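You operate a simulated robot arm through the tools that you are given. There is no shell and no other tool. Be economical: measure what you need, move in short steps, check, and stop when the job is done.

The job below is to be done with a simulated robot arm. You get a single attempt, and the scene is never put back.

Task
Take the purple block and put it on the grey tile. Put the hand brush from the sack bench shelf on the teal sheet on the sack bench top. Open the white door. Do these in any order.

It is judged by the outcome, as a careful person would: the job done as asked, and still so three seconds after it is handed in. It fails if anything else is knocked over, pushed out of place, dropped, spilled or broken. Flat cloth is picked up by pressing the open fingertips on it (5 to 10 N) and closing them slowly along it; thin cloth reads only 2 to 8 mm in the jaws.

Robot
A 7-joint arm with a two-finger parallel gripper on a trunk, on a base that drives. Base frame: it is fixed to the floor where the robot stands at the start and does not move with it; the origin is under the middle of the robot, x ahead of it, y to its left, z up. Readings come in mm, degrees, newtons and seconds.
With the tool pointing down near the work surface it reaches from about 140 to 500 mm from the robot's upright axis, wherever it stands. Its first joint turns from -166.0 to 166.0 degrees. Places, roughly: grey tile (14x14x2 cm) [700, 1000, 800]; hand brush [-2000, -1750, 250]; teal sheet [-1000, -2000, 750]; white door [400, -400, 500]. Payload 1.57 kg.
Tool frame: the origin (TCP) lies between the finger pads and is the grasp point; the fingertips stand 30 mm ahead of it; z points along the fingers, y is the line along which they close. Largest opening 80 mm; finger width 17, thickness 12; the body of the gripper, 40 by 82 mm, starts 80 mm behind the TCP.
Orientation is that of the tool frame in the base frame, as a unit quaternion [x, y, z, w]. With the fingers straight down and closing along the base's y, the tool's x points along the base's -x, its y along +y and its z along -z.

Tools
- The arm moves only by the tool arm_command. Its arguments are lists of equal length, an entry for each row: "delta_pos": the shift along the tool's x, y, z in m, a list of three; "rotation": the turn, a rotation vector about the tool's x, y, z in degrees, a list of three. In form: {"delta_pos": [[x, y, z], ...], "rotation": [[wx, wy, wz], ...]}. A call has 1 to 20 rows; each row is the pose to reach, as a shift and turn from the pose commanded when the call began, along the tool's axes at that moment. "jaw" is the gripper command, from -1 (shut) to 1 (fully open), values between in proportion, set as the call begins (left out, the last holds). Each row takes 0.2 s and may step no farther than 50 mm and 8.6 degrees from the row before; otherwise, or with a gripper value out of range, the whole call is refused. A pose out of reach is approached as far as the arm can. The call stops where the force on the tool passes 40 N (or 10 N more than at its start, if that is more) or the arm is blocked; 0.2 s more then pass. Each finger travels about 72 mm/s and halts on what it meets, pressing with about 28 N; the grip force reading is that of the motor and also rises with nothing between the fingers. The clock runs only during rows and for 0.2 s after the last one: add rows that repeat a pose to give the fingers time. The reply holds the time, the measured pose of the TCP, the force on the tool along the base axes, the opening and the grip force, in the units named above and with some noise, with the torque about the TCP (base axes, N m) and any sound that the robot's microphone picked up, and new pictures: "show" is both (left out), scene, wrist or none.
- Cameras (640 x 400 px; columns grow to the right, rows downward): "scene" is now at [-42.3, 87.4, 1386.9]; the picture's right is [-0.81, -0.58, 0.00], its down [-0.52, 0.72, -0.46] and it looks along [0.27, -0.37, -0.89] (base axes); focal length 244 px, centre (320, 200). "wrist" rides on the gripper at [72, -7, -122] in the tool frame; the picture's right is [0.09, 1.00, 0.00], its down [-0.84, 0.08, -0.54] and it looks along [-0.54, 0.05, 0.84] (tool axes); focal length 238 px, centre (320, 200). There is no depth. A picture from a camera that has moved, and an enlarged one, comes with that camera's place and axes in the base frame and with its lens.
- raise_lower(by): slides the trunk up (or, below 0, down) by that many mm; the arm and the scene camera ride with it, the base frame stays. It gives what a move gives, with no picture.
- drive_base(legs): drives the robot by 1 to 6 legs, each [ahead, left, turn to the left] in mm, mm and degrees, along the robot's own axes; the way and the turn of a leg run together, so that a leg with both is an arc; at most 1500 mm and 180 degrees a leg. The arm and the cameras ride along, it lands a little off, and it stops where it bumps. It gives what a move gives, and a new picture of the scene camera.
- pan_tilt(pan, tilt): turns the head with the scene camera to pan (to the left, within 86 degrees either way) and tilt (down, from -29 to 69), counted from straight ahead of the robot. It gives what a move gives, and a new picture of the scene camera.
- enlarge(camera, box): a new picture of the part [left, top, right, bottom] of that camera's present view, enlarged. The clock stands still meanwhile.
- sign_off(): hands the job in; it is judged then, once.

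Go step by step. Nothing tells you exact positions but the pictures and the camera data: compare them with the known pose of the tool, close in by small moves and look again before you grip or let go. The budget is 165 turns and 260 pictures, counting those below and the enlarged ones. Unless the task says otherwise, let go and move clear before handing in, and close with one line.

The tools are called after "Request:" by a JSON object that holds its "name" and its "arguments". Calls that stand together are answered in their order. arm_command: Moves the arm, as the interface text tells. Its arguments: {"type":"object","properties":{"delta_pos":{"type":"array","items":{"type":"array","items":{"type":"number"}}},"rotation":{"type":"array","items":{"type":"array","items":{"type":"number"}}},"jaw":{"type":"number"},"show":{"type":"string","enum":["both","scene","wrist","none"]}},"required":["delta_pos","rotation"]} The other tools are called the same way: raise_lower (by) slides the trunk up or down; drive_base (legs) drives the base; pan_tilt (pan, tilt) turns the head that bears the scene camera; enlarge (camera, box) takes an enlarged picture of a part of a camera's view; sign_off () hands the job in.

At the start:

```text
time_s: 0.0
tcp_pos: [-6.3, -407.5, 1044.0]
ee_rot: [0.0, 1.0, 0.0, 0.0]
contact_force: [-0.1, 0.0, -0.1]
torque: [-0.02, 0.01, -0.01]
width: 80.0
grip_force: 0.0
trunk travel left (down, up): [-225.0, 255.0]
robot x, y, heading: [-1.8, 0.4, 0.0]
head pan, tilt: [-54.5, 62.6]
```

scene: 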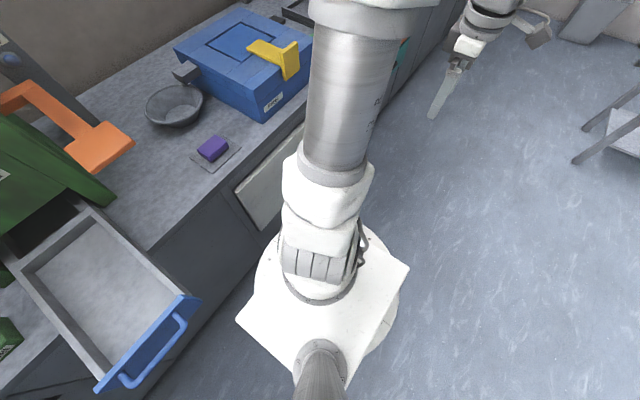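
wrist: 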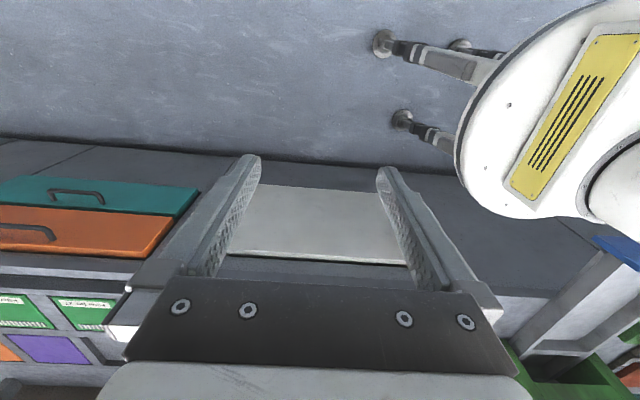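

I see a counter ahead with a purple block near [500,-110], and a white door below. I'll look around with the head first.

Request:
{"name": "pan_tilt", "arguments": {"pan": 0, "tilt": 40}}

Request:
{"name": "pan_tilt", "arguments": {"pan": 60, "tilt": 30}}

Request:
{"name": "pan_tilt", "arguments": {"pan": -80, "tilt": 25}}

```text
time_s: 1.2
tcp_pos: [-6.7, -407.1, 1042.6]
ee_rot: [0.001, 1.0, 0.0, 0.0]
contact_force: [0.4, -0.5, -0.2]
torque: [0.0, -0.05, -0.02]
width: 79.9
grip_force: 0.0
trunk travel left (down, up): [-225.0, 255.0]
robot x, y, heading: [2.9, -0.4, -0.0]
head pan, tilt: [0.0, 40.0]
camera scene: at [5.8, 139.1, 1416.6], right [0.0, -1.0, 0.0], down [-0.64, 0.0, -0.77], along [0.77, 0.0, -0.64], focal length 244 px, centre (320, 200)
```

scene: 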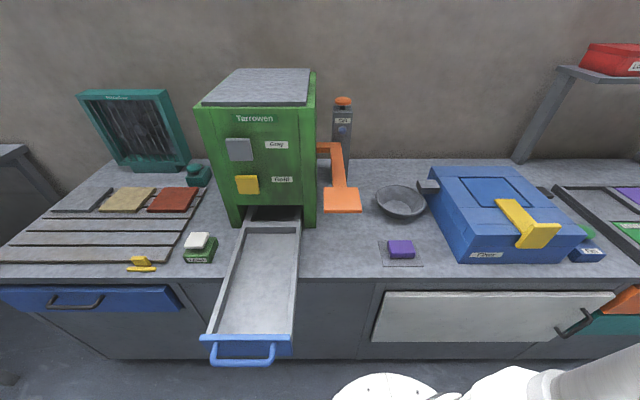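

```text
time_s: 2.5
tcp_pos: [-5.2, -406.9, 1043.7]
ee_rot: [0.0, 1.0, 0.0, 0.0]
contact_force: [0.1, 0.7, -0.4]
torque: [-0.03, 0.0, -0.03]
width: 80.0
grip_force: 0.1
trunk travel left (down, up): [-225.0, 255.0]
robot x, y, heading: [3.8, -1.4, 0.1]
head pan, tilt: [60.0, 30.0]
camera scene: at [-33.9, 217.5, 1431.9], right [0.87, -0.5, 0.0], down [-0.25, -0.43, -0.87], along [0.43, 0.75, -0.5], focal length 244 px, centre (320, 200)
```

scene: 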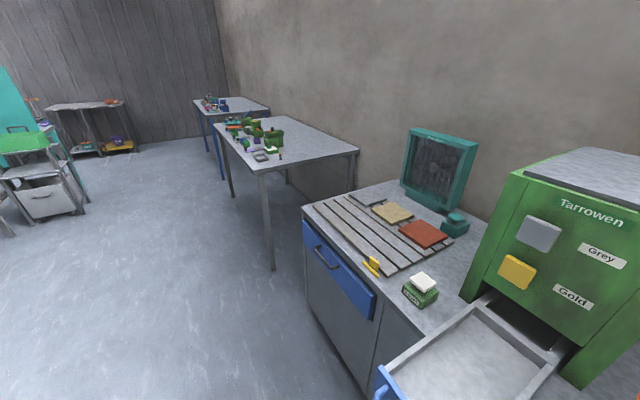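

```text
time_s: 4.8
tcp_pos: [-7.8, -406.9, 1043.3]
ee_rot: [0.0, 1.0, -0.001, 0.0]
contact_force: [0.6, -0.5, -0.6]
torque: [0.02, 0.03, 0.0]
width: 79.9
grip_force: 0.1
trunk travel left (down, up): [-225.0, 255.0]
robot x, y, heading: [-0.9, 3.1, 0.1]
head pan, tilt: [-80.0, 25.0]
camera scene: at [-63.2, 48.5, 1439.9], right [-0.98, -0.17, 0.0], down [-0.07, 0.42, -0.91], along [0.16, -0.89, -0.42], focal length 244 px, centre (320, 200)
```

scene: 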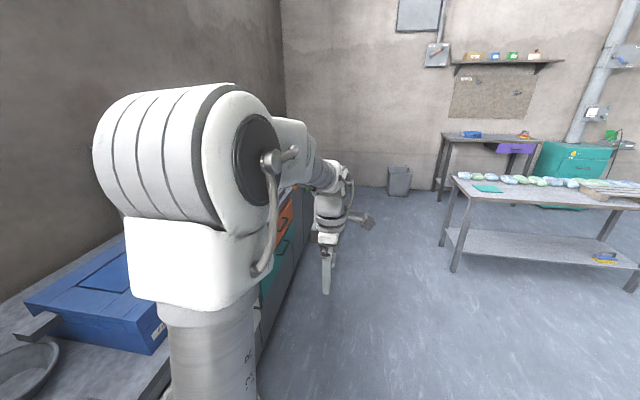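

The grey tile is the leftmost of three by the teal frame; the sack bench is to the right rear. I'll look closer at the block, the tiles and the door.

Request:
{"name": "pan_tilt", "arguments": {"pan": 0, "tilt": 45}}

Request:
{"name": "enlarge", "arguments": {"camera": "scene", "box": [360, 140, 640, 315]}}

Request:
{"name": "enlarge", "arguments": {"camera": "scene", "box": [0, 100, 240, 250]}}

```text
time_s: 6.3
tcp_pos: [-6.5, -407.0, 1042.8]
ee_rot: [0.0, 1.0, 0.0, 0.0]
contact_force: [-0.2, 0.4, -0.1]
torque: [0.0, -0.02, 0.0]
width: 80.0
grip_force: 0.1
trunk travel left (down, up): [-225.0, 255.0]
robot x, y, heading: [0.2, -1.2, 0.0]
head pan, tilt: [0.0, 45.0]
camera scene: at [2.1, 139.1, 1409.4], right [0.0, -1.0, 0.0], down [-0.71, 0.0, -0.71], along [0.71, 0.0, -0.71], focal length 244 px, centre (320, 200)
```

scene: 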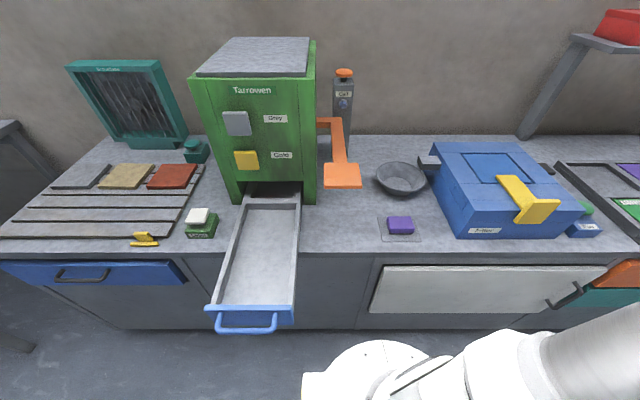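

```text
2.29 times, centred on (500, 228) of scene
camera zoom: at [2.1, 139.1, 1409.4], right [0.0, -1.0, 0.0], down [-0.71, 0.0, -0.71], along [0.71, 0.0, -0.71], focal length 558 px, centre (-91, 137)
```

zoom: 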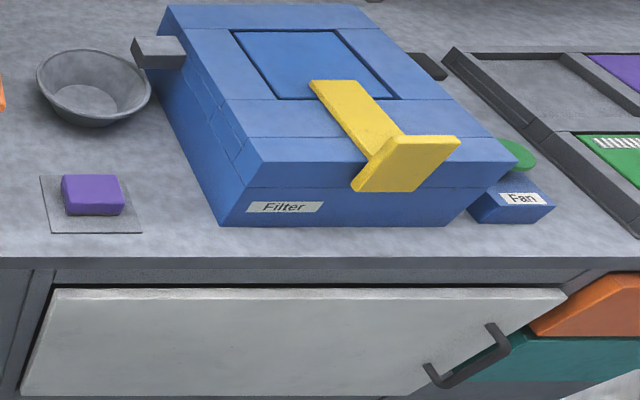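

```text
2.67 times, centred on (120, 175) of scene
camera zoom: at [2.1, 139.1, 1409.4], right [0.0, -1.0, 0.0], down [-0.71, 0.0, -0.71], along [0.71, 0.0, -0.71], focal length 651 px, centre (853, 267)
```

zoom: 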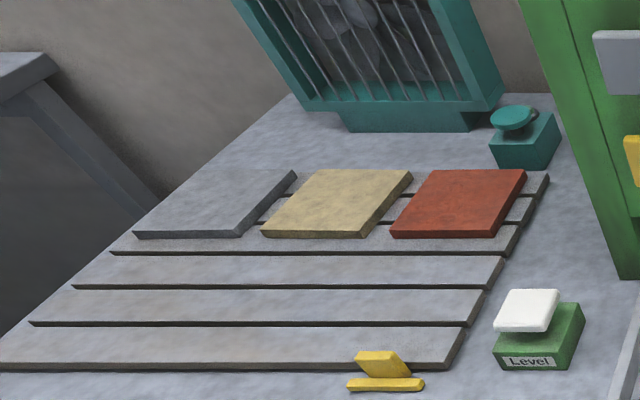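

The block is about 50 mm (x) by 75 mm (y), near [500,-120]; the slatted rack carries the grey tile. I'll edge the base forward 60 mm and bring the hand over the block, turned to close along x.

Request:
{"name": "drive_base", "arguments": {"legs": [[60, 0, 0]]}}

Request:
{"name": "arm_command", "arguments": {"delta_pos": [[-0.04, 0, 0], [-0.08, 0.02, 0], [-0.12, 0.04, 0], [-0.16, 0.06, 0], [-0.2, 0.08, 0], [-0.24, 0.1, 0], [-0.28, 0.12, 0], [-0.32, 0.15, 0], [-0.35, 0.18, 0], [-0.38, 0.21, 0], [-0.4, 0.24, 0], [-0.42, 0.27, 0], [-0.43, 0.28, 0]], "rotation": [[0, 0, 0], [0, 0, 8], [0, 0, 16], [0, 0, 24], [0, 0, 32], [0, 0, 40], [0, 0, 48], [0, 0, 56], [0, 0, 64], [0, 0, 72], [0, 0, 80], [0, 0, 88], [0, 0, 90]]}}

```text
time_s: 7.4
tcp_pos: [54.6, -407.0, 1042.6]
ee_rot: [0.001, 1.0, -0.001, -0.001]
contact_force: [0.2, -0.4, 0.6]
torque: [0.01, -0.02, 0.0]
width: 79.8
grip_force: 0.0
trunk travel left (down, up): [-225.0, 255.0]
robot x, y, heading: [59.1, -0.2, 0.0]
head pan, tilt: [0.0, 45.0]
camera scene: at [62.5, 139.2, 1409.3], right [0.0, -1.0, 0.0], down [-0.71, 0.0, -0.71], along [0.71, 0.0, -0.71], focal length 244 px, centre (320, 200)
```

scene: 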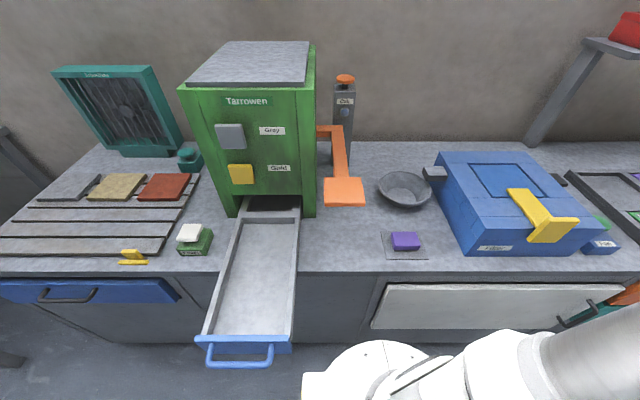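

```text
time_s: 10.2
tcp_pos: [486.5, -127.3, 1042.6]
ee_rot: [0.707, 0.707, 0.0, 0.0]
contact_force: [-0.5, 1.1, 0.7]
torque: [0.01, -0.04, 0.0]
width: 79.8
grip_force: 0.0
trunk travel left (down, up): [-225.0, 255.0]
robot x, y, heading: [61.3, 3.0, 0.1]
head pan, tilt: [0.0, 45.0]
camera scene: at [62.6, 139.2, 1409.3], right [0.0, -1.0, 0.0], down [-0.71, 0.0, -0.71], along [0.71, 0.0, -0.71], focal length 244 px, centre (320, 200)
camera wrist: at [479.7, -56.2, 1164.4], right [1.0, 0.09, 0.0], down [0.08, -0.84, 0.54], along [0.05, -0.54, -0.84], focal length 238 px, centre (320, 200)
```

scene: 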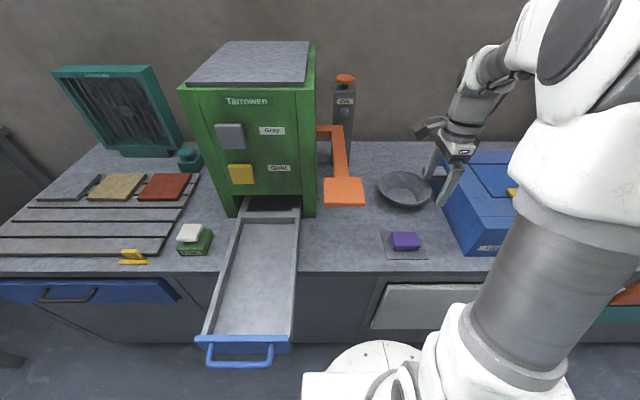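
wrist: 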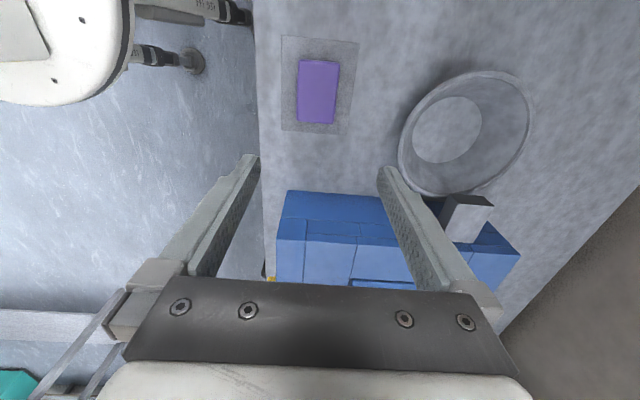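

The block triangulates to about [482,-107], top z≈825. I'll centre over it and descend partway.

Request:
{"name": "arm_command", "arguments": {"delta_pos": [[0.02, -0.0045, 0.0], [0.02, -0.0045, 0.05], [0.02, -0.0045, 0.1], [0.02, -0.0045, 0.14]], "rotation": [[0, 0, 0], [0, 0, 0], [0, 0, 0], [0, 0, 0]]}}

```text
time_s: 11.2
tcp_pos: [478.6, -107.1, 902.0]
ee_rot: [0.707, 0.707, 0.0, 0.0]
contact_force: [-0.6, 0.8, 0.3]
torque: [0.0, -0.06, 0.03]
width: 80.0
grip_force: 0.1
trunk travel left (down, up): [-225.0, 255.0]
robot x, y, heading: [62.4, 1.3, 0.0]
head pan, tilt: [0.0, 45.0]
camera scene: at [62.5, 139.2, 1409.4], right [0.0, -1.0, 0.0], down [-0.71, 0.0, -0.71], along [0.71, 0.0, -0.71], focal length 244 px, centre (320, 200)
camera wrist: at [472.4, -35.8, 1023.7], right [1.0, 0.09, 0.0], down [0.08, -0.84, 0.54], along [0.05, -0.54, -0.84], focal length 238 px, centre (320, 200)
```

scene: 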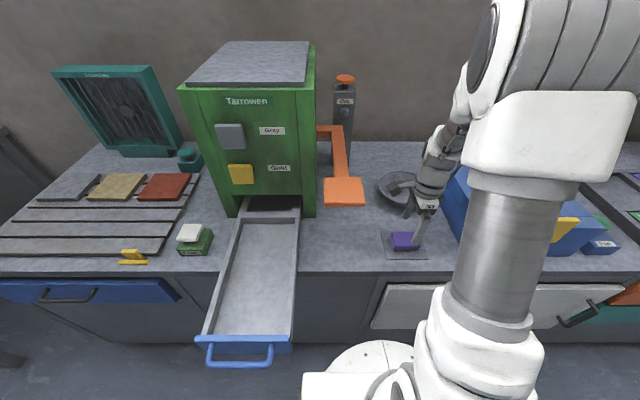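
wrist: 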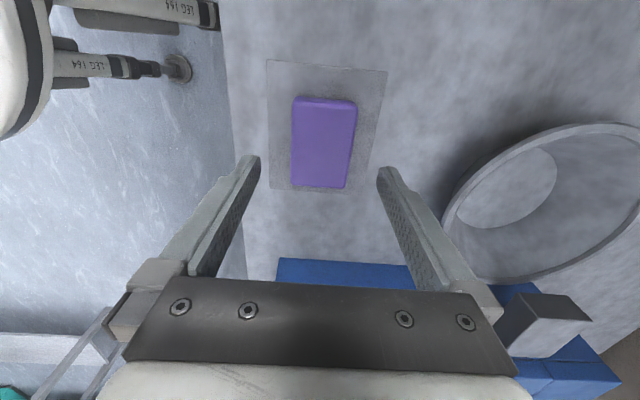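

Lined up well. I'll lower so the tips straddle the block.

Request:
{"name": "arm_command", "arguments": {"delta_pos": [[0.003, 0.003, 0.04], [0.003, 0.003, 0.062]], "rotation": [[0, 0, 0], [0, 0, 0]]}}

Request:
{"name": "enlarge", "arguments": {"camera": "scene", "box": [370, 160, 450, 270]}}

```text
time_s: 11.8
tcp_pos: [483.4, -103.8, 837.8]
ee_rot: [0.708, 0.706, 0.001, 0.0]
contact_force: [0.2, 0.8, 0.0]
torque: [0.02, -0.01, -0.03]
width: 80.1
grip_force: 0.0
trunk travel left (down, up): [-225.0, 255.0]
robot x, y, heading: [58.1, -0.7, 0.1]
head pan, tilt: [0.0, 45.0]
camera scene: at [62.5, 139.2, 1409.4], right [0.0, -1.0, 0.0], down [-0.71, 0.0, -0.71], along [0.71, 0.0, -0.71], focal length 244 px, centre (320, 200)
camera wrist: at [476.3, -33.3, 960.6], right [1.0, 0.09, 0.0], down [0.08, -0.84, 0.54], along [0.05, -0.54, -0.84], focal length 238 px, centre (320, 200)
```

scene: 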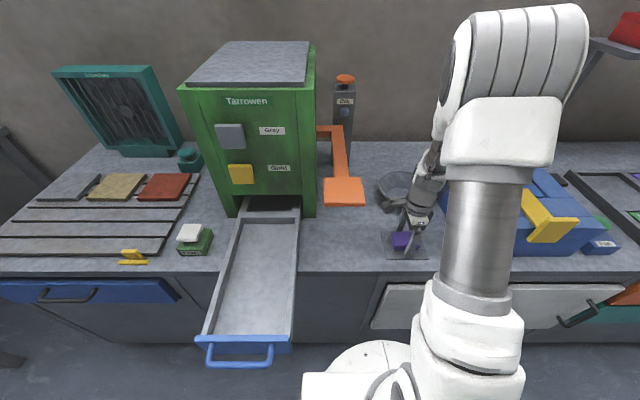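
wrist: 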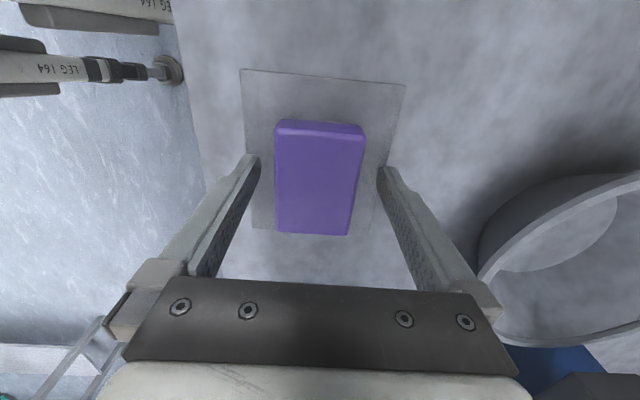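

```text
3.64 times, centred on (410, 215) of scene
camera zoom: at [62.5, 139.2, 1409.4], right [0.0, -1.0, 0.0], down [-0.71, 0.0, -0.71], along [0.71, 0.0, -0.71], focal length 888 px, centre (-7, 146)
```

zoom: 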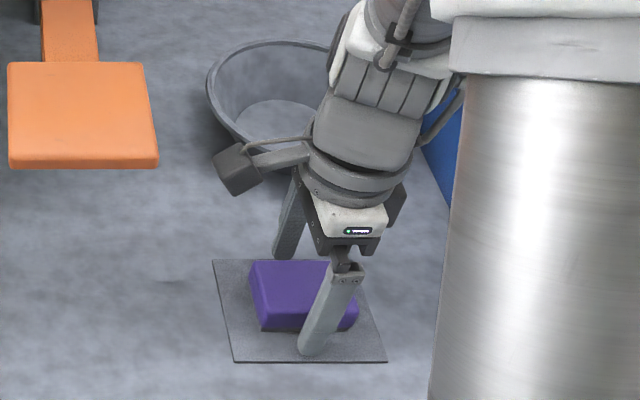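

Fingers straddle the block. I'll go 4 mm lower and close.

Request:
{"name": "arm_command", "arguments": {"delta_pos": [[0, 0, 0.004]], "rotation": [[0, 0, 0]], "show": "none"}}

Request:
{"name": "arm_command", "arguments": {"delta_pos": [[0, 0, 0], [0, 0, 0], [0, 0, 0], [0, 0, 0]], "rotation": [[0, 0, 0], [0, 0, 0], [0, 0, 0], [0, 0, 0]], "jaw": -1, "show": "wrist"}}

```text
time_s: 12.2
tcp_pos: [482.6, -104.1, 836.4]
ee_rot: [0.707, 0.707, 0.0, 0.0]
contact_force: [-0.2, -0.5, -0.1]
torque: [-0.02, -0.04, 0.0]
width: 79.9
grip_force: 0.1
trunk travel left (down, up): [-225.0, 255.0]
robot x, y, heading: [57.8, 2.6, -0.2]
head pan, tilt: [0.0, 45.0]
```

```text
time_s: 13.2
tcp_pos: [483.5, -104.9, 836.4]
ee_rot: [0.707, 0.707, 0.0, 0.0]
contact_force: [-0.6, -0.2, 0.9]
torque: [-0.03, 0.02, -0.04]
width: 51.3
grip_force: 28.1
trunk travel left (down, up): [-225.0, 255.0]
robot x, y, heading: [60.9, 1.6, 0.1]
head pan, tilt: [0.0, 45.0]
camera wrist: at [476.7, -33.4, 957.5], right [1.0, 0.09, 0.0], down [0.08, -0.84, 0.54], along [0.05, -0.54, -0.84], focal length 238 px, centre (320, 200)
```

wrist: 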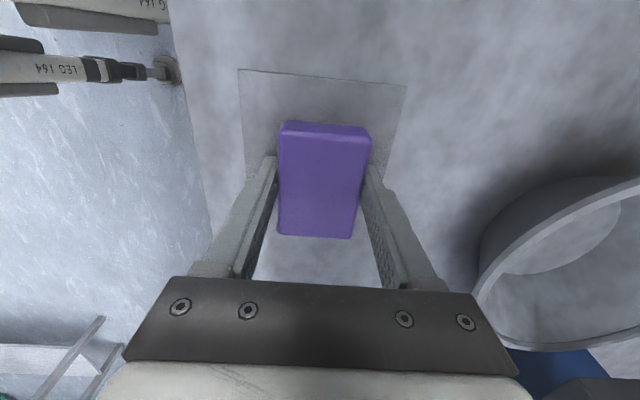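

Held at 51 mm. I'll lift and see whether the block comes up alone.

Request:
{"name": "arm_command", "arguments": {"delta_pos": [[0, 0, -0.02], [0, 0, -0.06], [0, 0, -0.1], [0, 0, -0.14]], "rotation": [[0, 0, 0], [0, 0, 0], [0, 0, 0], [0, 0, 0]]}}

```text
time_s: 14.2
tcp_pos: [482.1, -105.8, 976.2]
ee_rot: [0.708, 0.706, 0.0, -0.001]
contact_force: [0.2, 0.1, -0.1]
torque: [-0.02, 0.04, -0.01]
width: 51.1
grip_force: 27.4
trunk travel left (down, up): [-225.0, 255.0]
robot x, y, heading: [63.4, -1.5, 0.0]
head pan, tilt: [0.0, 45.0]
camera scene: at [62.8, 139.2, 1409.3], right [0.0, -1.0, 0.0], down [-0.71, 0.0, -0.71], along [0.71, 0.0, -0.71], focal length 244 px, centre (320, 200)
camera wrist: at [476.0, -34.6, 1097.6], right [1.0, 0.09, 0.0], down [0.08, -0.84, 0.54], along [0.05, -0.54, -0.84], focal length 238 px, centre (320, 200)
```

scene: 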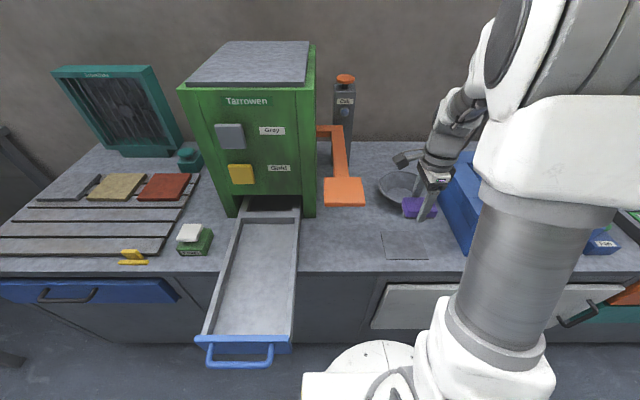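
wrist: 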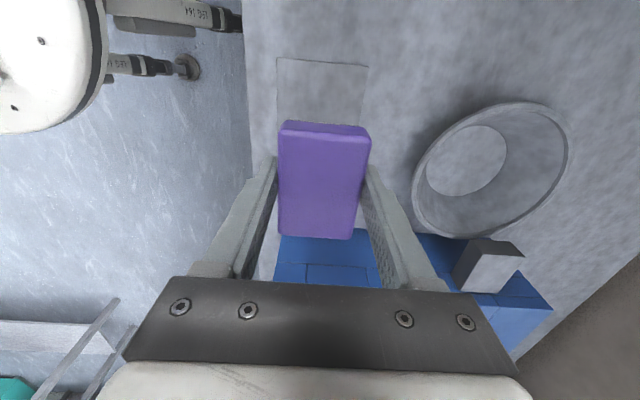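

The block is up. I'll back away from the counter, clear the drawer, and drive left toward the tile.

Request:
{"name": "drive_base", "arguments": {"legs": [[-470, 0, 0], [0, 1060, 0]]}}

```text
time_s: 25.5
tcp_pos: [24.5, 934.4, 975.2]
ee_rot: [0.713, 0.701, 0.0, 0.0]
contact_force: [0.9, 0.1, -0.7]
torque: [0.01, -0.02, -0.03]
width: 51.3
grip_force: 28.2
trunk travel left (down, up): [-225.0, 255.0]
robot x, y, heading: [-396.6, 1045.3, -0.7]
head pan, tilt: [0.0, 45.0]
camera scene: at [-391.9, 1186.2, 1409.3], right [-0.02, -1.0, 0.0], down [-0.71, 0.01, -0.71], along [0.71, -0.01, -0.71], focal length 244 px, centre (320, 200)
```

scene: 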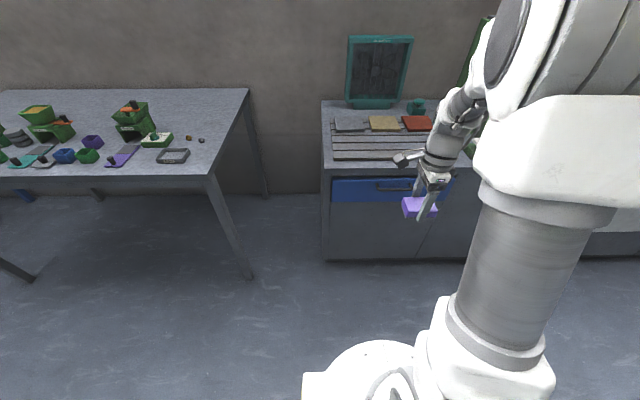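

I see the grey tile on the rack, about [740,1010]. I'll drive forward part way and look.

Request:
{"name": "drive_base", "arguments": {"legs": [[520, 0, 0.7]]}}

Request:
{"name": "pan_tilt", "arguments": {"pan": 0, "tilt": 66}}

```text
time_s: 28.9
tcp_pos: [496.4, 932.5, 974.5]
ee_rot: [0.709, 0.705, -0.001, -0.001]
contact_force: [-0.1, -0.7, 0.0]
torque: [-0.03, -0.01, 0.01]
width: 51.3
grip_force: 28.6
trunk travel left (down, up): [-225.0, 255.0]
robot x, y, heading: [78.3, 1043.6, -0.3]
head pan, tilt: [0.0, 45.0]
stopped in leg 1: the robot was blocked; the commanded pose is now the measured one
camera scene: at [78.5, 1180.7, 1409.3], right [-0.01, -1.0, 0.0], down [-0.71, 0.0, -0.71], along [0.71, 0.0, -0.71], focal length 244 px, centre (320, 200)
```

scene: 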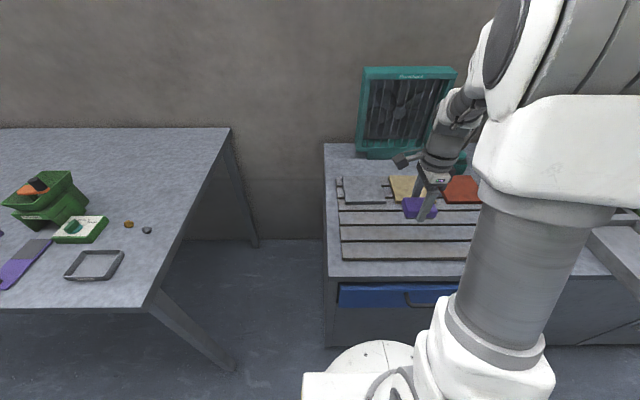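

```text
time_s: 29.8
tcp_pos: [497.6, 934.5, 975.5]
ee_rot: [0.709, 0.705, -0.001, -0.001]
contact_force: [-1.2, 0.6, -1.8]
torque: [-0.06, 0.01, 0.03]
width: 51.5
grip_force: 27.9
trunk travel left (down, up): [-225.0, 255.0]
robot x, y, heading: [76.2, 1040.6, -0.4]
head pan, tilt: [0.0, 66.0]
camera scene: at [56.6, 1180.9, 1383.3], right [-0.01, -1.0, 0.0], down [-0.91, 0.01, -0.41], along [0.41, 0.0, -0.91], focal length 244 px, centre (320, 200)
```

scene: 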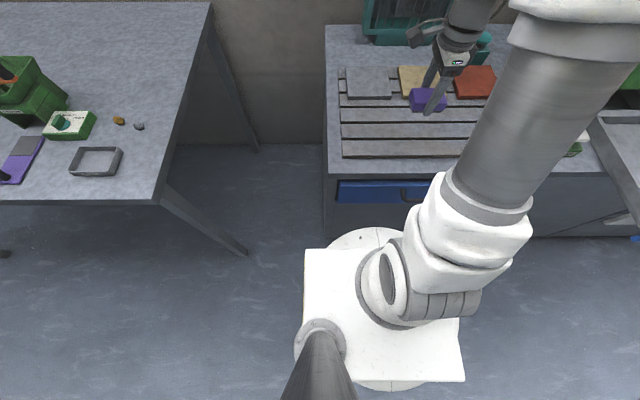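

The base is blocked at x≈78 by the cabinet, and the tile is about 650 mm from the axis. I'll test how far the arm gets outward with the tool down.

Request:
{"name": "arm_command", "arguments": {"delta_pos": [[0.04, 0.02, 0], [0.08, 0.05, 0], [0.08, 0.09, 0], [0.08, 0.13, 0], [0.08, 0.17, 0], [0.08, 0.21, 0], [0.08, 0.23, 0]], "rotation": [[0, 0, 0], [0, 0, 0], [0, 0, 0], [0, 0, 0], [0, 0, 0], [0, 0, 0], [0, 0, 0]]}}

```text
time_s: 31.4
tcp_pos: [728.6, 1011.6, 975.4]
ee_rot: [0.71, 0.704, -0.001, -0.002]
contact_force: [0.2, 0.3, -1.0]
torque: [0.0, 0.01, 0.04]
width: 51.1
grip_force: 28.0
trunk travel left (down, up): [-225.0, 255.0]
robot x, y, heading: [74.9, 1042.4, -0.5]
head pan, tilt: [0.0, 66.0]
camera scene: at [56.6, 1180.9, 1383.3], right [-0.01, -1.0, 0.0], down [-0.91, 0.01, -0.41], along [0.41, 0.0, -0.91], focal length 244 px, centre (320, 200)
camera wrist: at [722.2, 1083.2, 1096.3], right [1.0, 0.09, 0.0], down [0.07, -0.84, 0.54], along [0.04, -0.54, -0.84], focal length 238 px, centre (320, 200)
```

scene: 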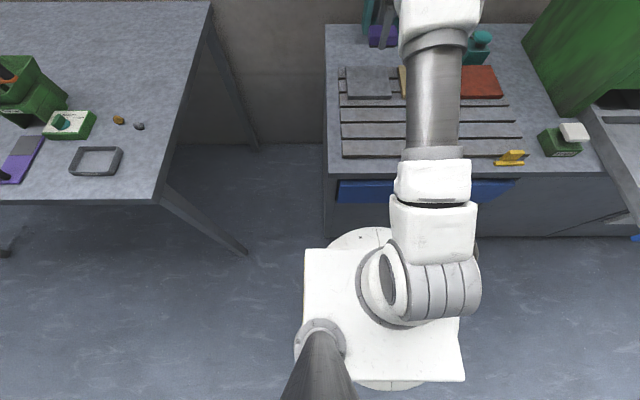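
wrist: 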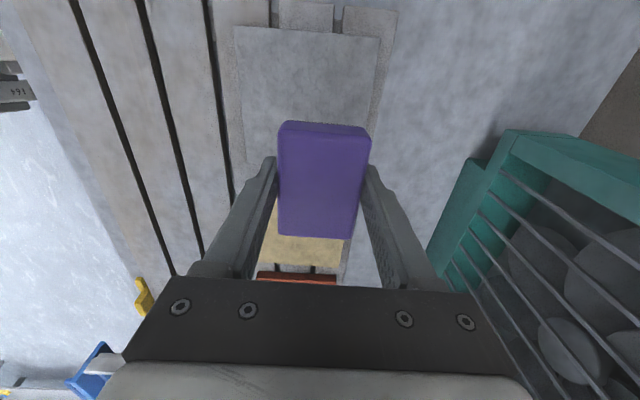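

It reaches fine. The tile centre is around [712,1028]; I'll shift and descend partway.

Request:
{"name": "arm_command", "arguments": {"delta_pos": [[0.015, -0.015, 0.02], [0.015, -0.015, 0.06], [0.015, -0.015, 0.09]], "rotation": [[0, 0, 0], [0, 0, 0], [0, 0, 0]]}}

Request:
{"name": "pan_tilt", "arguments": {"pan": 15, "tilt": 45}}

Request:
{"name": "enlarge", "arguments": {"camera": "scene", "box": [370, 110, 530, 210]}}

```text
time_s: 32.2
tcp_pos: [712.8, 1026.9, 885.5]
ee_rot: [0.71, 0.704, -0.001, 0.0]
contact_force: [0.1, 1.2, -0.3]
torque: [0.02, 0.0, 0.0]
width: 51.1
grip_force: 28.6
trunk travel left (down, up): [-225.0, 255.0]
robot x, y, heading: [75.2, 1041.0, -0.6]
head pan, tilt: [0.0, 66.0]
camera scene: at [56.5, 1180.9, 1383.3], right [-0.01, -1.0, 0.0], down [-0.91, 0.01, -0.41], along [0.41, 0.0, -0.91], focal length 244 px, centre (320, 200)
camera wrist: at [706.0, 1098.8, 1007.2], right [1.0, 0.09, 0.0], down [0.07, -0.84, 0.54], along [0.05, -0.54, -0.84], focal length 238 px, centre (320, 200)
```

scene: 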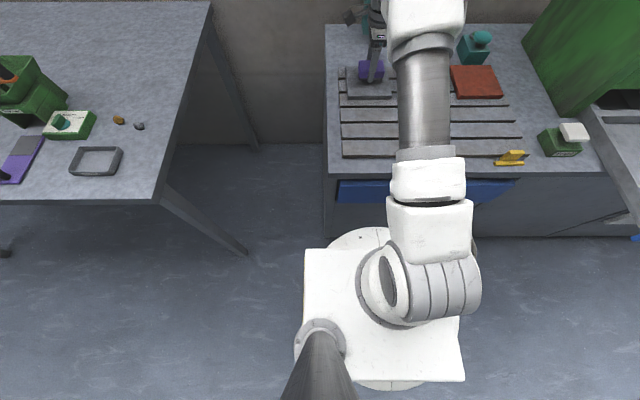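
wrist: 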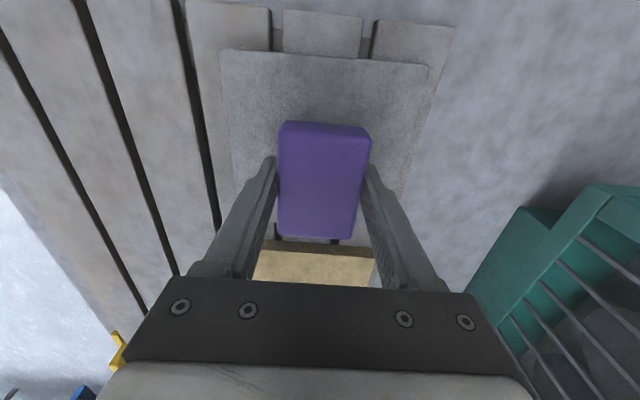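

```text
time_s: 33.0
tcp_pos: [712.1, 1026.9, 886.4]
ee_rot: [0.71, 0.705, 0.0, 0.0]
contact_force: [-0.4, 0.4, -0.7]
torque: [0.02, -0.01, 0.01]
width: 51.3
grip_force: 28.3
trunk travel left (down, up): [-225.0, 255.0]
robot x, y, heading: [79.7, 1040.4, -0.2]
head pan, tilt: [15.0, 45.0]
camera scene: at [75.8, 1201.7, 1409.3], right [0.25, -0.97, 0.0], down [-0.68, -0.18, -0.71], along [0.68, 0.18, -0.71], focal length 244 px, centre (320, 200)
```

scene: 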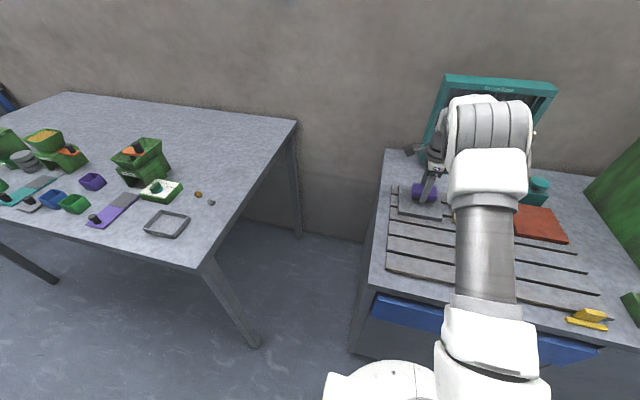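

```text
4.00 times, centred on (450, 160) of scene
camera zoom: at [75.8, 1201.7, 1409.3], right [0.25, -0.97, 0.0], down [-0.68, -0.18, -0.71], along [0.68, 0.18, -0.71], focal length 977 px, centre (-200, 360)
```

zoom: 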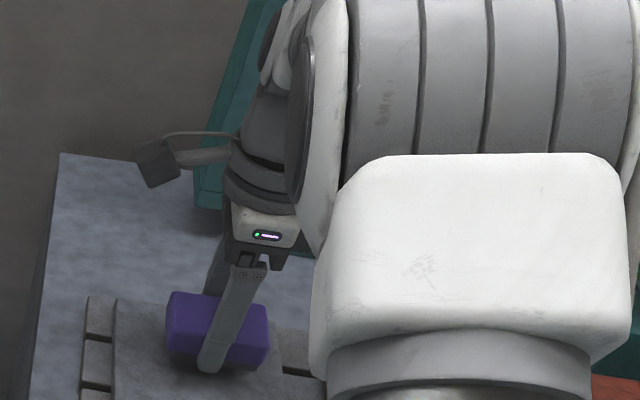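

Centred over the tile. Lowering in small steps until contact.

Request:
{"name": "arm_command", "arguments": {"delta_pos": [[0, -0.001, 0.015], [0, -0.001, 0.025], [0, -0.001, 0.03]], "rotation": [[0, 0, 0], [0, 0, 0], [0, 0, 0]]}}

Request:
{"name": "enlarge", "arguments": {"camera": "scene", "box": [370, 140, 490, 215]}}

```text
time_s: 33.8
tcp_pos: [712.1, 1026.5, 866.6]
ee_rot: [0.709, 0.705, 0.004, 0.005]
contact_force: [-6.5, 1.0, 16.6]
torque: [0.08, 0.71, 0.01]
width: 51.6
grip_force: 28.4
trunk travel left (down, up): [-225.0, 255.0]
robot x, y, heading: [75.8, 1045.4, -0.4]
head pan, tilt: [15.0, 45.0]
stopped in row 3: the force on the tool passed its limit at 45 N (the readings are from after the stop); the commanded pose is now the measured one
camera scene: at [73.6, 1201.9, 1409.3], right [0.25, -0.97, 0.0], down [-0.68, -0.18, -0.71], along [0.69, 0.18, -0.71], focal length 244 px, centre (320, 200)
camera wrist: at [704.6, 1098.3, 987.6], right [1.0, 0.09, 0.01], down [0.07, -0.84, 0.54], along [0.06, -0.54, -0.84], focal length 238 px, centre (320, 200)
```

scene: 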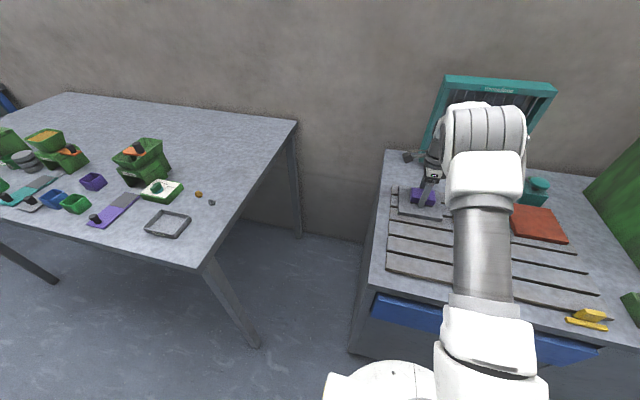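
wrist: 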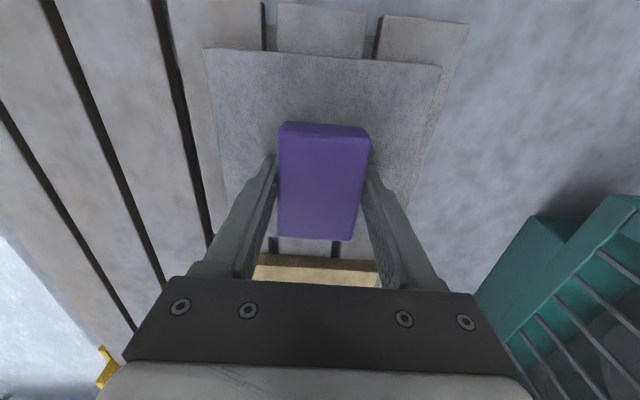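

```text
5.33 times, centred on (430, 178) of scene
camera zoom: at [73.6, 1201.9, 1409.3], right [0.25, -0.97, 0.0], down [-0.68, -0.18, -0.71], along [0.69, 0.18, -0.71], focal length 1303 px, centre (-267, 320)
```

zoom: 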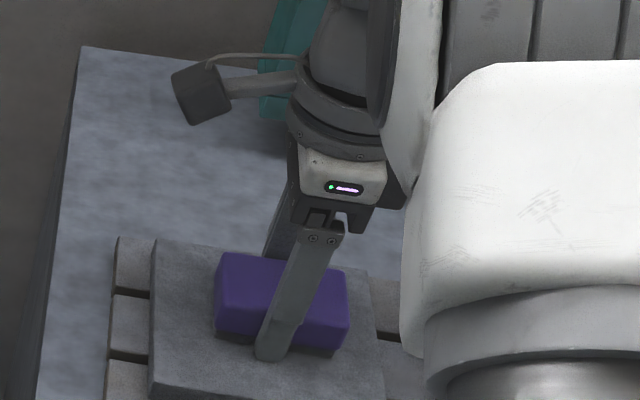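

Contact with the tile reached at TCP z≈867. I'll ease off 1 mm and open.

Request:
{"name": "arm_command", "arguments": {"delta_pos": [[0, 0, -0.001], [0, 0, -0.001]], "rotation": [[0, 0, 0], [0, 0, 0]], "show": "none"}}

Request:
{"name": "arm_command", "arguments": {"delta_pos": [[0, 0, 0], [0, 0, 0], [0, 0, 0], [0, 0, -0.02], [0, 0, -0.06], [0, 0, -0.1], [0, 0, -0.13]], "rotation": [[0, 0, 0], [0, 0, 0], [0, 0, 0], [0, 0, 0], [0, 0, 0], [0, 0, 0], [0, 0, 0]], "jaw": 1}}

```text
time_s: 34.4
tcp_pos: [712.3, 1025.9, 865.7]
ee_rot: [0.709, 0.705, 0.004, 0.005]
contact_force: [-4.2, 0.9, 19.2]
torque: [0.07, 0.71, 0.0]
width: 51.2
grip_force: 27.6
trunk travel left (down, up): [-225.0, 255.0]
robot x, y, heading: [77.1, 1039.6, -0.2]
head pan, tilt: [15.0, 45.0]
```

```text
time_s: 36.0
tcp_pos: [712.0, 1027.4, 994.3]
ee_rot: [0.709, 0.706, 0.002, 0.003]
contact_force: [0.1, 0.7, -0.5]
torque: [-0.01, -0.06, 0.0]
width: 80.1
grip_force: 0.0
trunk travel left (down, up): [-225.0, 255.0]
robot x, y, heading: [76.2, 1043.9, -0.4]
head pan, tilt: [15.0, 45.0]
camera scene: at [75.7, 1201.8, 1409.3], right [0.25, -0.97, 0.0], down [-0.68, -0.18, -0.71], along [0.68, 0.18, -0.71], focal length 244 px, centre (320, 200)
camera wrist: at [705.8, 1098.4, 1115.5], right [1.0, 0.09, 0.01], down [0.07, -0.84, 0.54], along [0.05, -0.54, -0.84], focal length 238 px, centre (320, 200)
```

scene: 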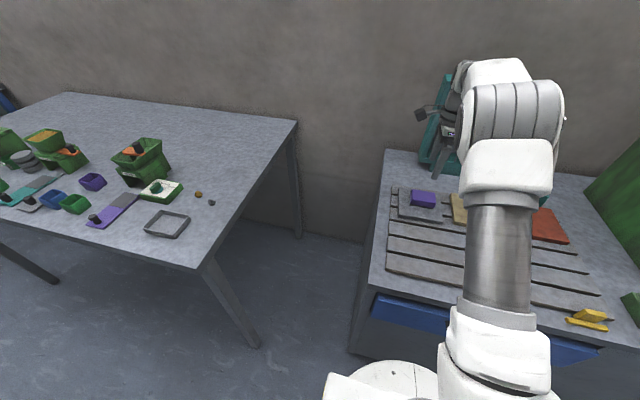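
wrist: 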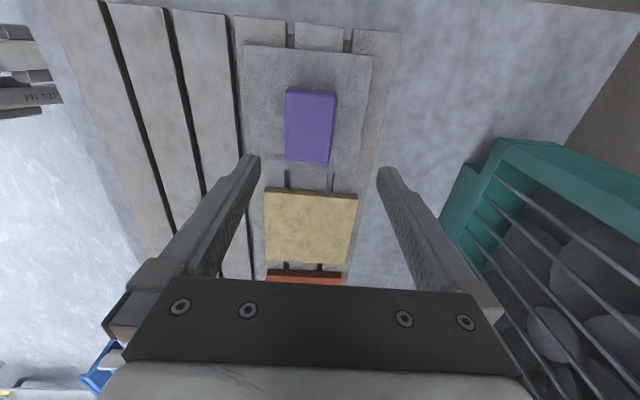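

The block is on the tile. A quick enlarged check.

Request:
{"name": "enlarge", "arguments": {"camera": "wrist", "box": [200, 20, 440, 220]}}

```text
2.00 times, centred on (320, 120) of wrist
camera zoom: at [705.8, 1098.4, 1115.5], right [1.0, 0.09, 0.01], down [0.07, -0.84, 0.54], along [0.05, -0.54, -0.84], focal length 477 px, centre (320, 360)
```

zoom: 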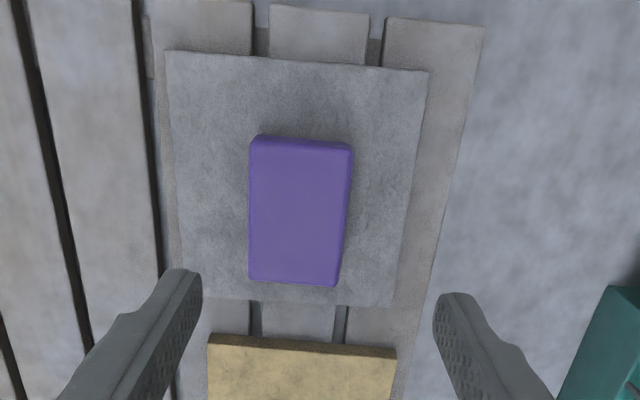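

The block sits wholly on the tile. I'll retract the arm, turn the tool back, then back off and drive toward the white door.

Request:
{"name": "arm_command", "arguments": {"delta_pos": [[0, -0.04, 0], [0, -0.08, 0], [0, -0.12, 0], [0, -0.16, 0], [0, -0.2, 0], [0, -0.24, 0], [0, -0.27, 0], [0, -0.27, 0], [0, -0.27, 0], [0, -0.27, 0], [0, -0.27, 0], [0, -0.27, 0]], "rotation": [[0, 0, 0], [0, 0, -8], [0, 0, -16], [0, 0, -24], [0, 0, -32], [0, 0, -40], [0, 0, -48], [0, 0, -56], [0, 0, -64], [0, 0, -72], [0, 0, -80], [0, 0, -88]], "show": "none"}}

Request:
{"name": "drive_base", "arguments": {"legs": [[-700, 0, 0], [0, -1500, 0], [0, -150, 0.5]]}}

Request:
{"name": "pan_tilt", "arguments": {"pan": 0, "tilt": 35}}

```text
time_s: 38.6
tcp_pos: [440.3, 1026.8, 991.8]
ee_rot: [0.018, 1.0, 0.0, 0.004]
contact_force: [0.7, 0.1, 0.8]
torque: [-0.01, 0.01, 0.01]
width: 80.0
grip_force: 0.0
trunk travel left (down, up): [-225.0, 255.0]
robot x, y, heading: [72.6, 1041.5, -0.3]
head pan, tilt: [15.0, 45.0]
```

```text
time_s: 55.8
tcp_pos: [-305.7, -610.4, 990.9]
ee_rot: [0.034, 0.999, 0.0, 0.004]
contact_force: [0.3, 0.3, -0.4]
torque: [0.01, 0.0, -0.01]
width: 80.2
grip_force: 0.1
trunk travel left (down, up): [-225.0, 255.0]
robot x, y, heading: [-671.7, -590.7, -2.1]
head pan, tilt: [15.0, 45.0]
camera scene: at [-666.6, -427.1, 1409.3], right [0.23, -0.97, 0.0], down [-0.69, -0.16, -0.71], along [0.69, 0.16, -0.71], focal length 244 px, centre (320, 200)
```

scene: 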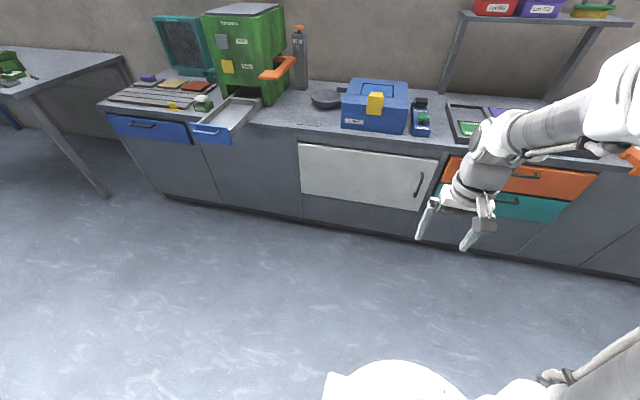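

```text
time_s: 56.6
tcp_pos: [-305.8, -611.1, 991.2]
ee_rot: [0.034, 0.999, 0.0, 0.004]
contact_force: [0.4, -1.1, 0.1]
torque: [-0.01, -0.02, -0.01]
width: 80.0
grip_force: 0.1
trunk travel left (down, up): [-225.0, 255.0]
robot x, y, heading: [-673.3, -588.2, -1.9]
head pan, tilt: [0.0, 35.0]
camera scene: at [-657.8, -448.5, 1424.1], right [-0.03, -1.0, 0.0], down [-0.57, 0.02, -0.82], along [0.82, -0.03, -0.57], focal length 244 px, centre (320, 200)
```

scene: 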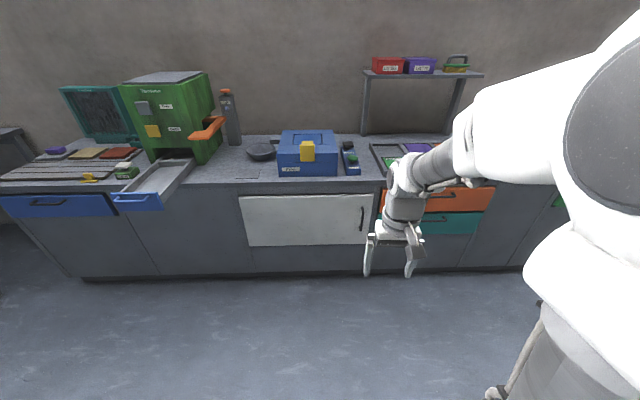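

Request:
{"name": "enlarge", "arguments": {"camera": "scene", "box": [220, 170, 420, 295]}}

```text
3.20 times, centred on (320, 232) of scene
camera zoom: at [-657.8, -448.5, 1424.1], right [-0.03, -1.0, 0.0], down [-0.57, 0.02, -0.82], along [0.82, -0.03, -0.57], focal length 782 px, centre (320, 96)
```

zoom: 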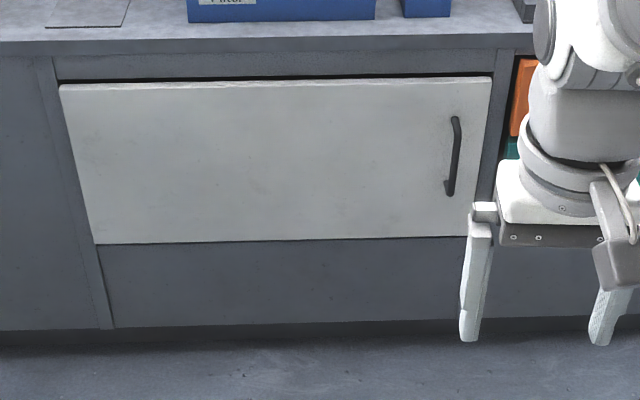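

The handle is a vertical bar near [350,-706], z 510–676; the hinge is at y≈-72. I'll lower the trunk and bring the tool horizontal in free space.

Request:
{"name": "raise_lower", "arguments": {"by": -215}}

Request:
{"name": "arm_command", "arguments": {"delta_pos": [[-0.015, 0, 0.015], [-0.03, 0, 0.03], [-0.045, 0, 0.045], [-0.06, 0, 0.06], [-0.075, 0, 0.075], [-0.09, 0, 0.09], [-0.105, 0, 0.105], [-0.12, 0, 0.12], [-0.135, 0, 0.135], [-0.15, 0, 0.15], [-0.15, 0, 0.16]], "rotation": [[0, -8.2, 0], [0, -16.4, 0], [0, -24.6, 0], [0, -32.8, 0], [0, -41, 0], [0, -49.2, 0], [0, -57.4, 0], [0, -65.6, 0], [0, -73.8, 0], [0, -82, 0], [0, -90, 0]]}}

```text
time_s: 58.9
tcp_pos: [-304.6, -611.2, 777.3]
ee_rot: [0.035, 0.999, 0.0, 0.004]
contact_force: [0.1, -0.4, -0.4]
torque: [0.0, 0.04, -0.03]
width: 80.0
grip_force: 0.0
trunk travel left (down, up): [-10.0, 470.0]
robot x, y, heading: [-672.6, -587.3, -2.2]
head pan, tilt: [0.0, 35.0]
```

```text
time_s: 61.3
tcp_pos: [-154.1, -619.9, 618.1]
ee_rot: [0.023, 0.704, -0.024, 0.71]
contact_force: [0.5, 0.1, -0.1]
torque: [-0.01, 0.01, 0.01]
width: 80.0
grip_force: 0.1
trunk travel left (down, up): [-10.0, 470.0]
robot x, y, heading: [-671.4, -588.4, -2.3]
head pan, tilt: [0.0, 35.0]
camera scene: at [-657.9, -448.5, 1209.2], right [-0.03, -1.0, 0.0], down [-0.57, 0.02, -0.82], along [0.82, -0.03, -0.57], focal length 244 px, centre (320, 200)
camera wrist: at [-275.5, -620.5, 544.7], right [0.07, 0.99, -0.09], down [-0.54, 0.11, 0.83], along [0.84, -0.01, 0.55], focal length 238 px, centre (320, 200)
```

scene: 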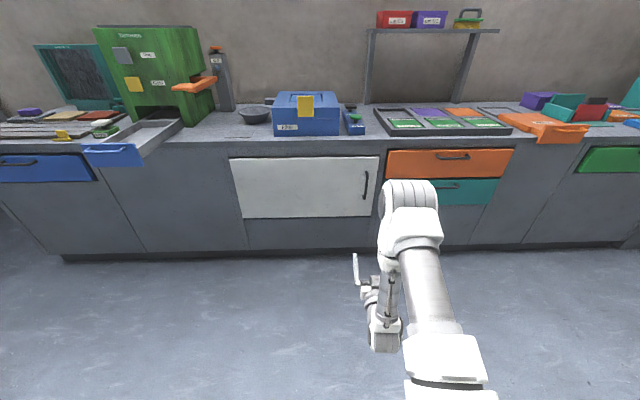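
wrist: 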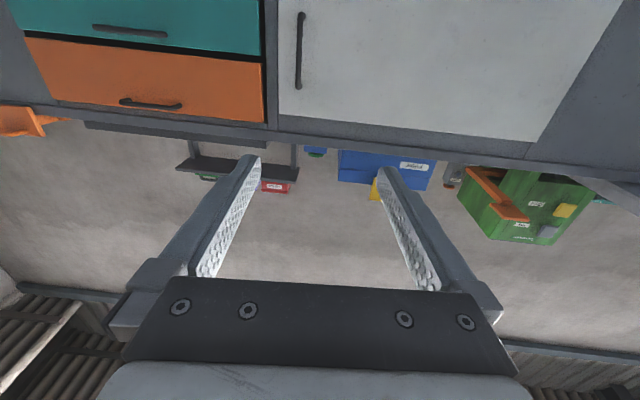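

Handle now triangulates to [350,-707], z 500–640. I'll straighten the heading and drive up, leaving about 80 mm.

Request:
{"name": "drive_base", "arguments": {"legs": [[0, 0, 2.3], [420, -108, 0]]}}

Request:
{"name": "arm_command", "arguments": {"delta_pos": [[0.02, 0, 0], [0.043, 0, 0]], "rotation": [[0, 0, 0], [0, 0, 0]]}}

```text
time_s: 65.0
tcp_pos: [271.3, -700.9, 618.8]
ee_rot: [0.008, 0.704, -0.008, 0.71]
contact_force: [0.3, 0.0, -0.1]
torque: [0.02, 0.03, -0.03]
width: 80.0
grip_force: 0.1
trunk travel left (down, up): [-10.0, 470.0]
robot x, y, heading: [-247.6, -690.5, 0.7]
head pan, tilt: [0.0, 35.0]
camera scene: at [-239.6, -551.1, 1209.2], right [0.01, -1.0, 0.0], down [-0.57, -0.01, -0.82], along [0.82, 0.01, -0.57], focal length 244 px, centre (320, 200)
```

scene: 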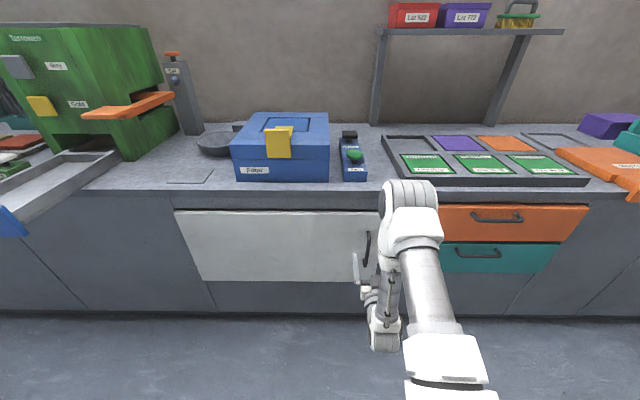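

```text
time_s: 65.6
tcp_pos: [271.0, -701.9, 575.5]
ee_rot: [0.008, 0.704, -0.009, 0.71]
contact_force: [-0.3, 0.3, -0.2]
torque: [-0.01, -0.02, 0.02]
width: 80.1
grip_force: 0.0
trunk travel left (down, up): [-10.0, 470.0]
robot x, y, heading: [-246.9, -688.3, 0.7]
head pan, tilt: [0.0, 35.0]
camera scene: at [-239.6, -551.1, 1209.2], right [0.01, -1.0, 0.0], down [-0.57, -0.01, -0.82], along [0.82, 0.01, -0.57], focal length 244 px, centre (320, 200)
camera wrist: at [149.6, -705.5, 501.8], right [0.02, 1.0, -0.09], down [-0.55, 0.09, 0.83], along [0.84, 0.03, 0.55], focal length 238 px, centre (320, 200)
```

scene: 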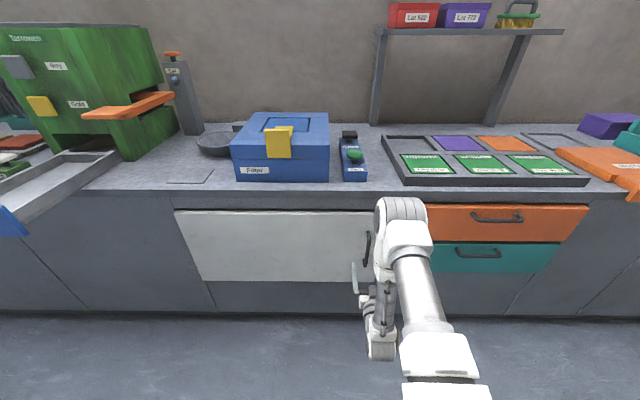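
wrist: 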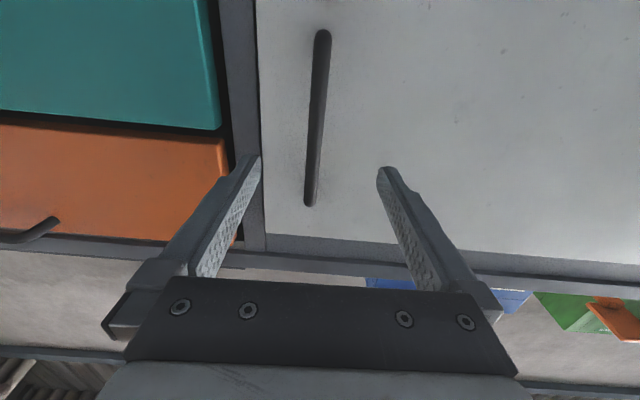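

The bar is at y≈-708 between the fingers. I'll advance carefully and look.

Request:
{"name": "arm_command", "arguments": {"delta_pos": [[0, -0.006, 0.025], [0, -0.006, 0.05], [0, -0.006, 0.068]], "rotation": [[0, 0, 0], [0, 0, 0], [0, 0, 0]], "show": "wrist"}}

```text
time_s: 66.4
tcp_pos: [339.1, -708.3, 575.7]
ee_rot: [0.008, 0.704, -0.008, 0.71]
contact_force: [-0.8, -0.1, 0.1]
torque: [0.0, 0.0, 0.05]
width: 80.1
grip_force: 0.0
trunk travel left (down, up): [-10.0, 470.0]
robot x, y, heading: [-247.5, -692.8, 0.3]
head pan, tilt: [0.0, 35.0]
camera wrist: at [217.9, -713.2, 502.1], right [0.02, 1.0, -0.09], down [-0.55, 0.09, 0.83], along [0.84, 0.03, 0.55], focal length 238 px, centre (320, 200)
```

wrist: 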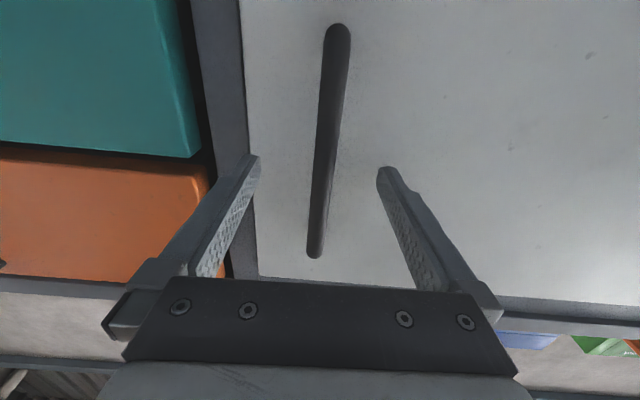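

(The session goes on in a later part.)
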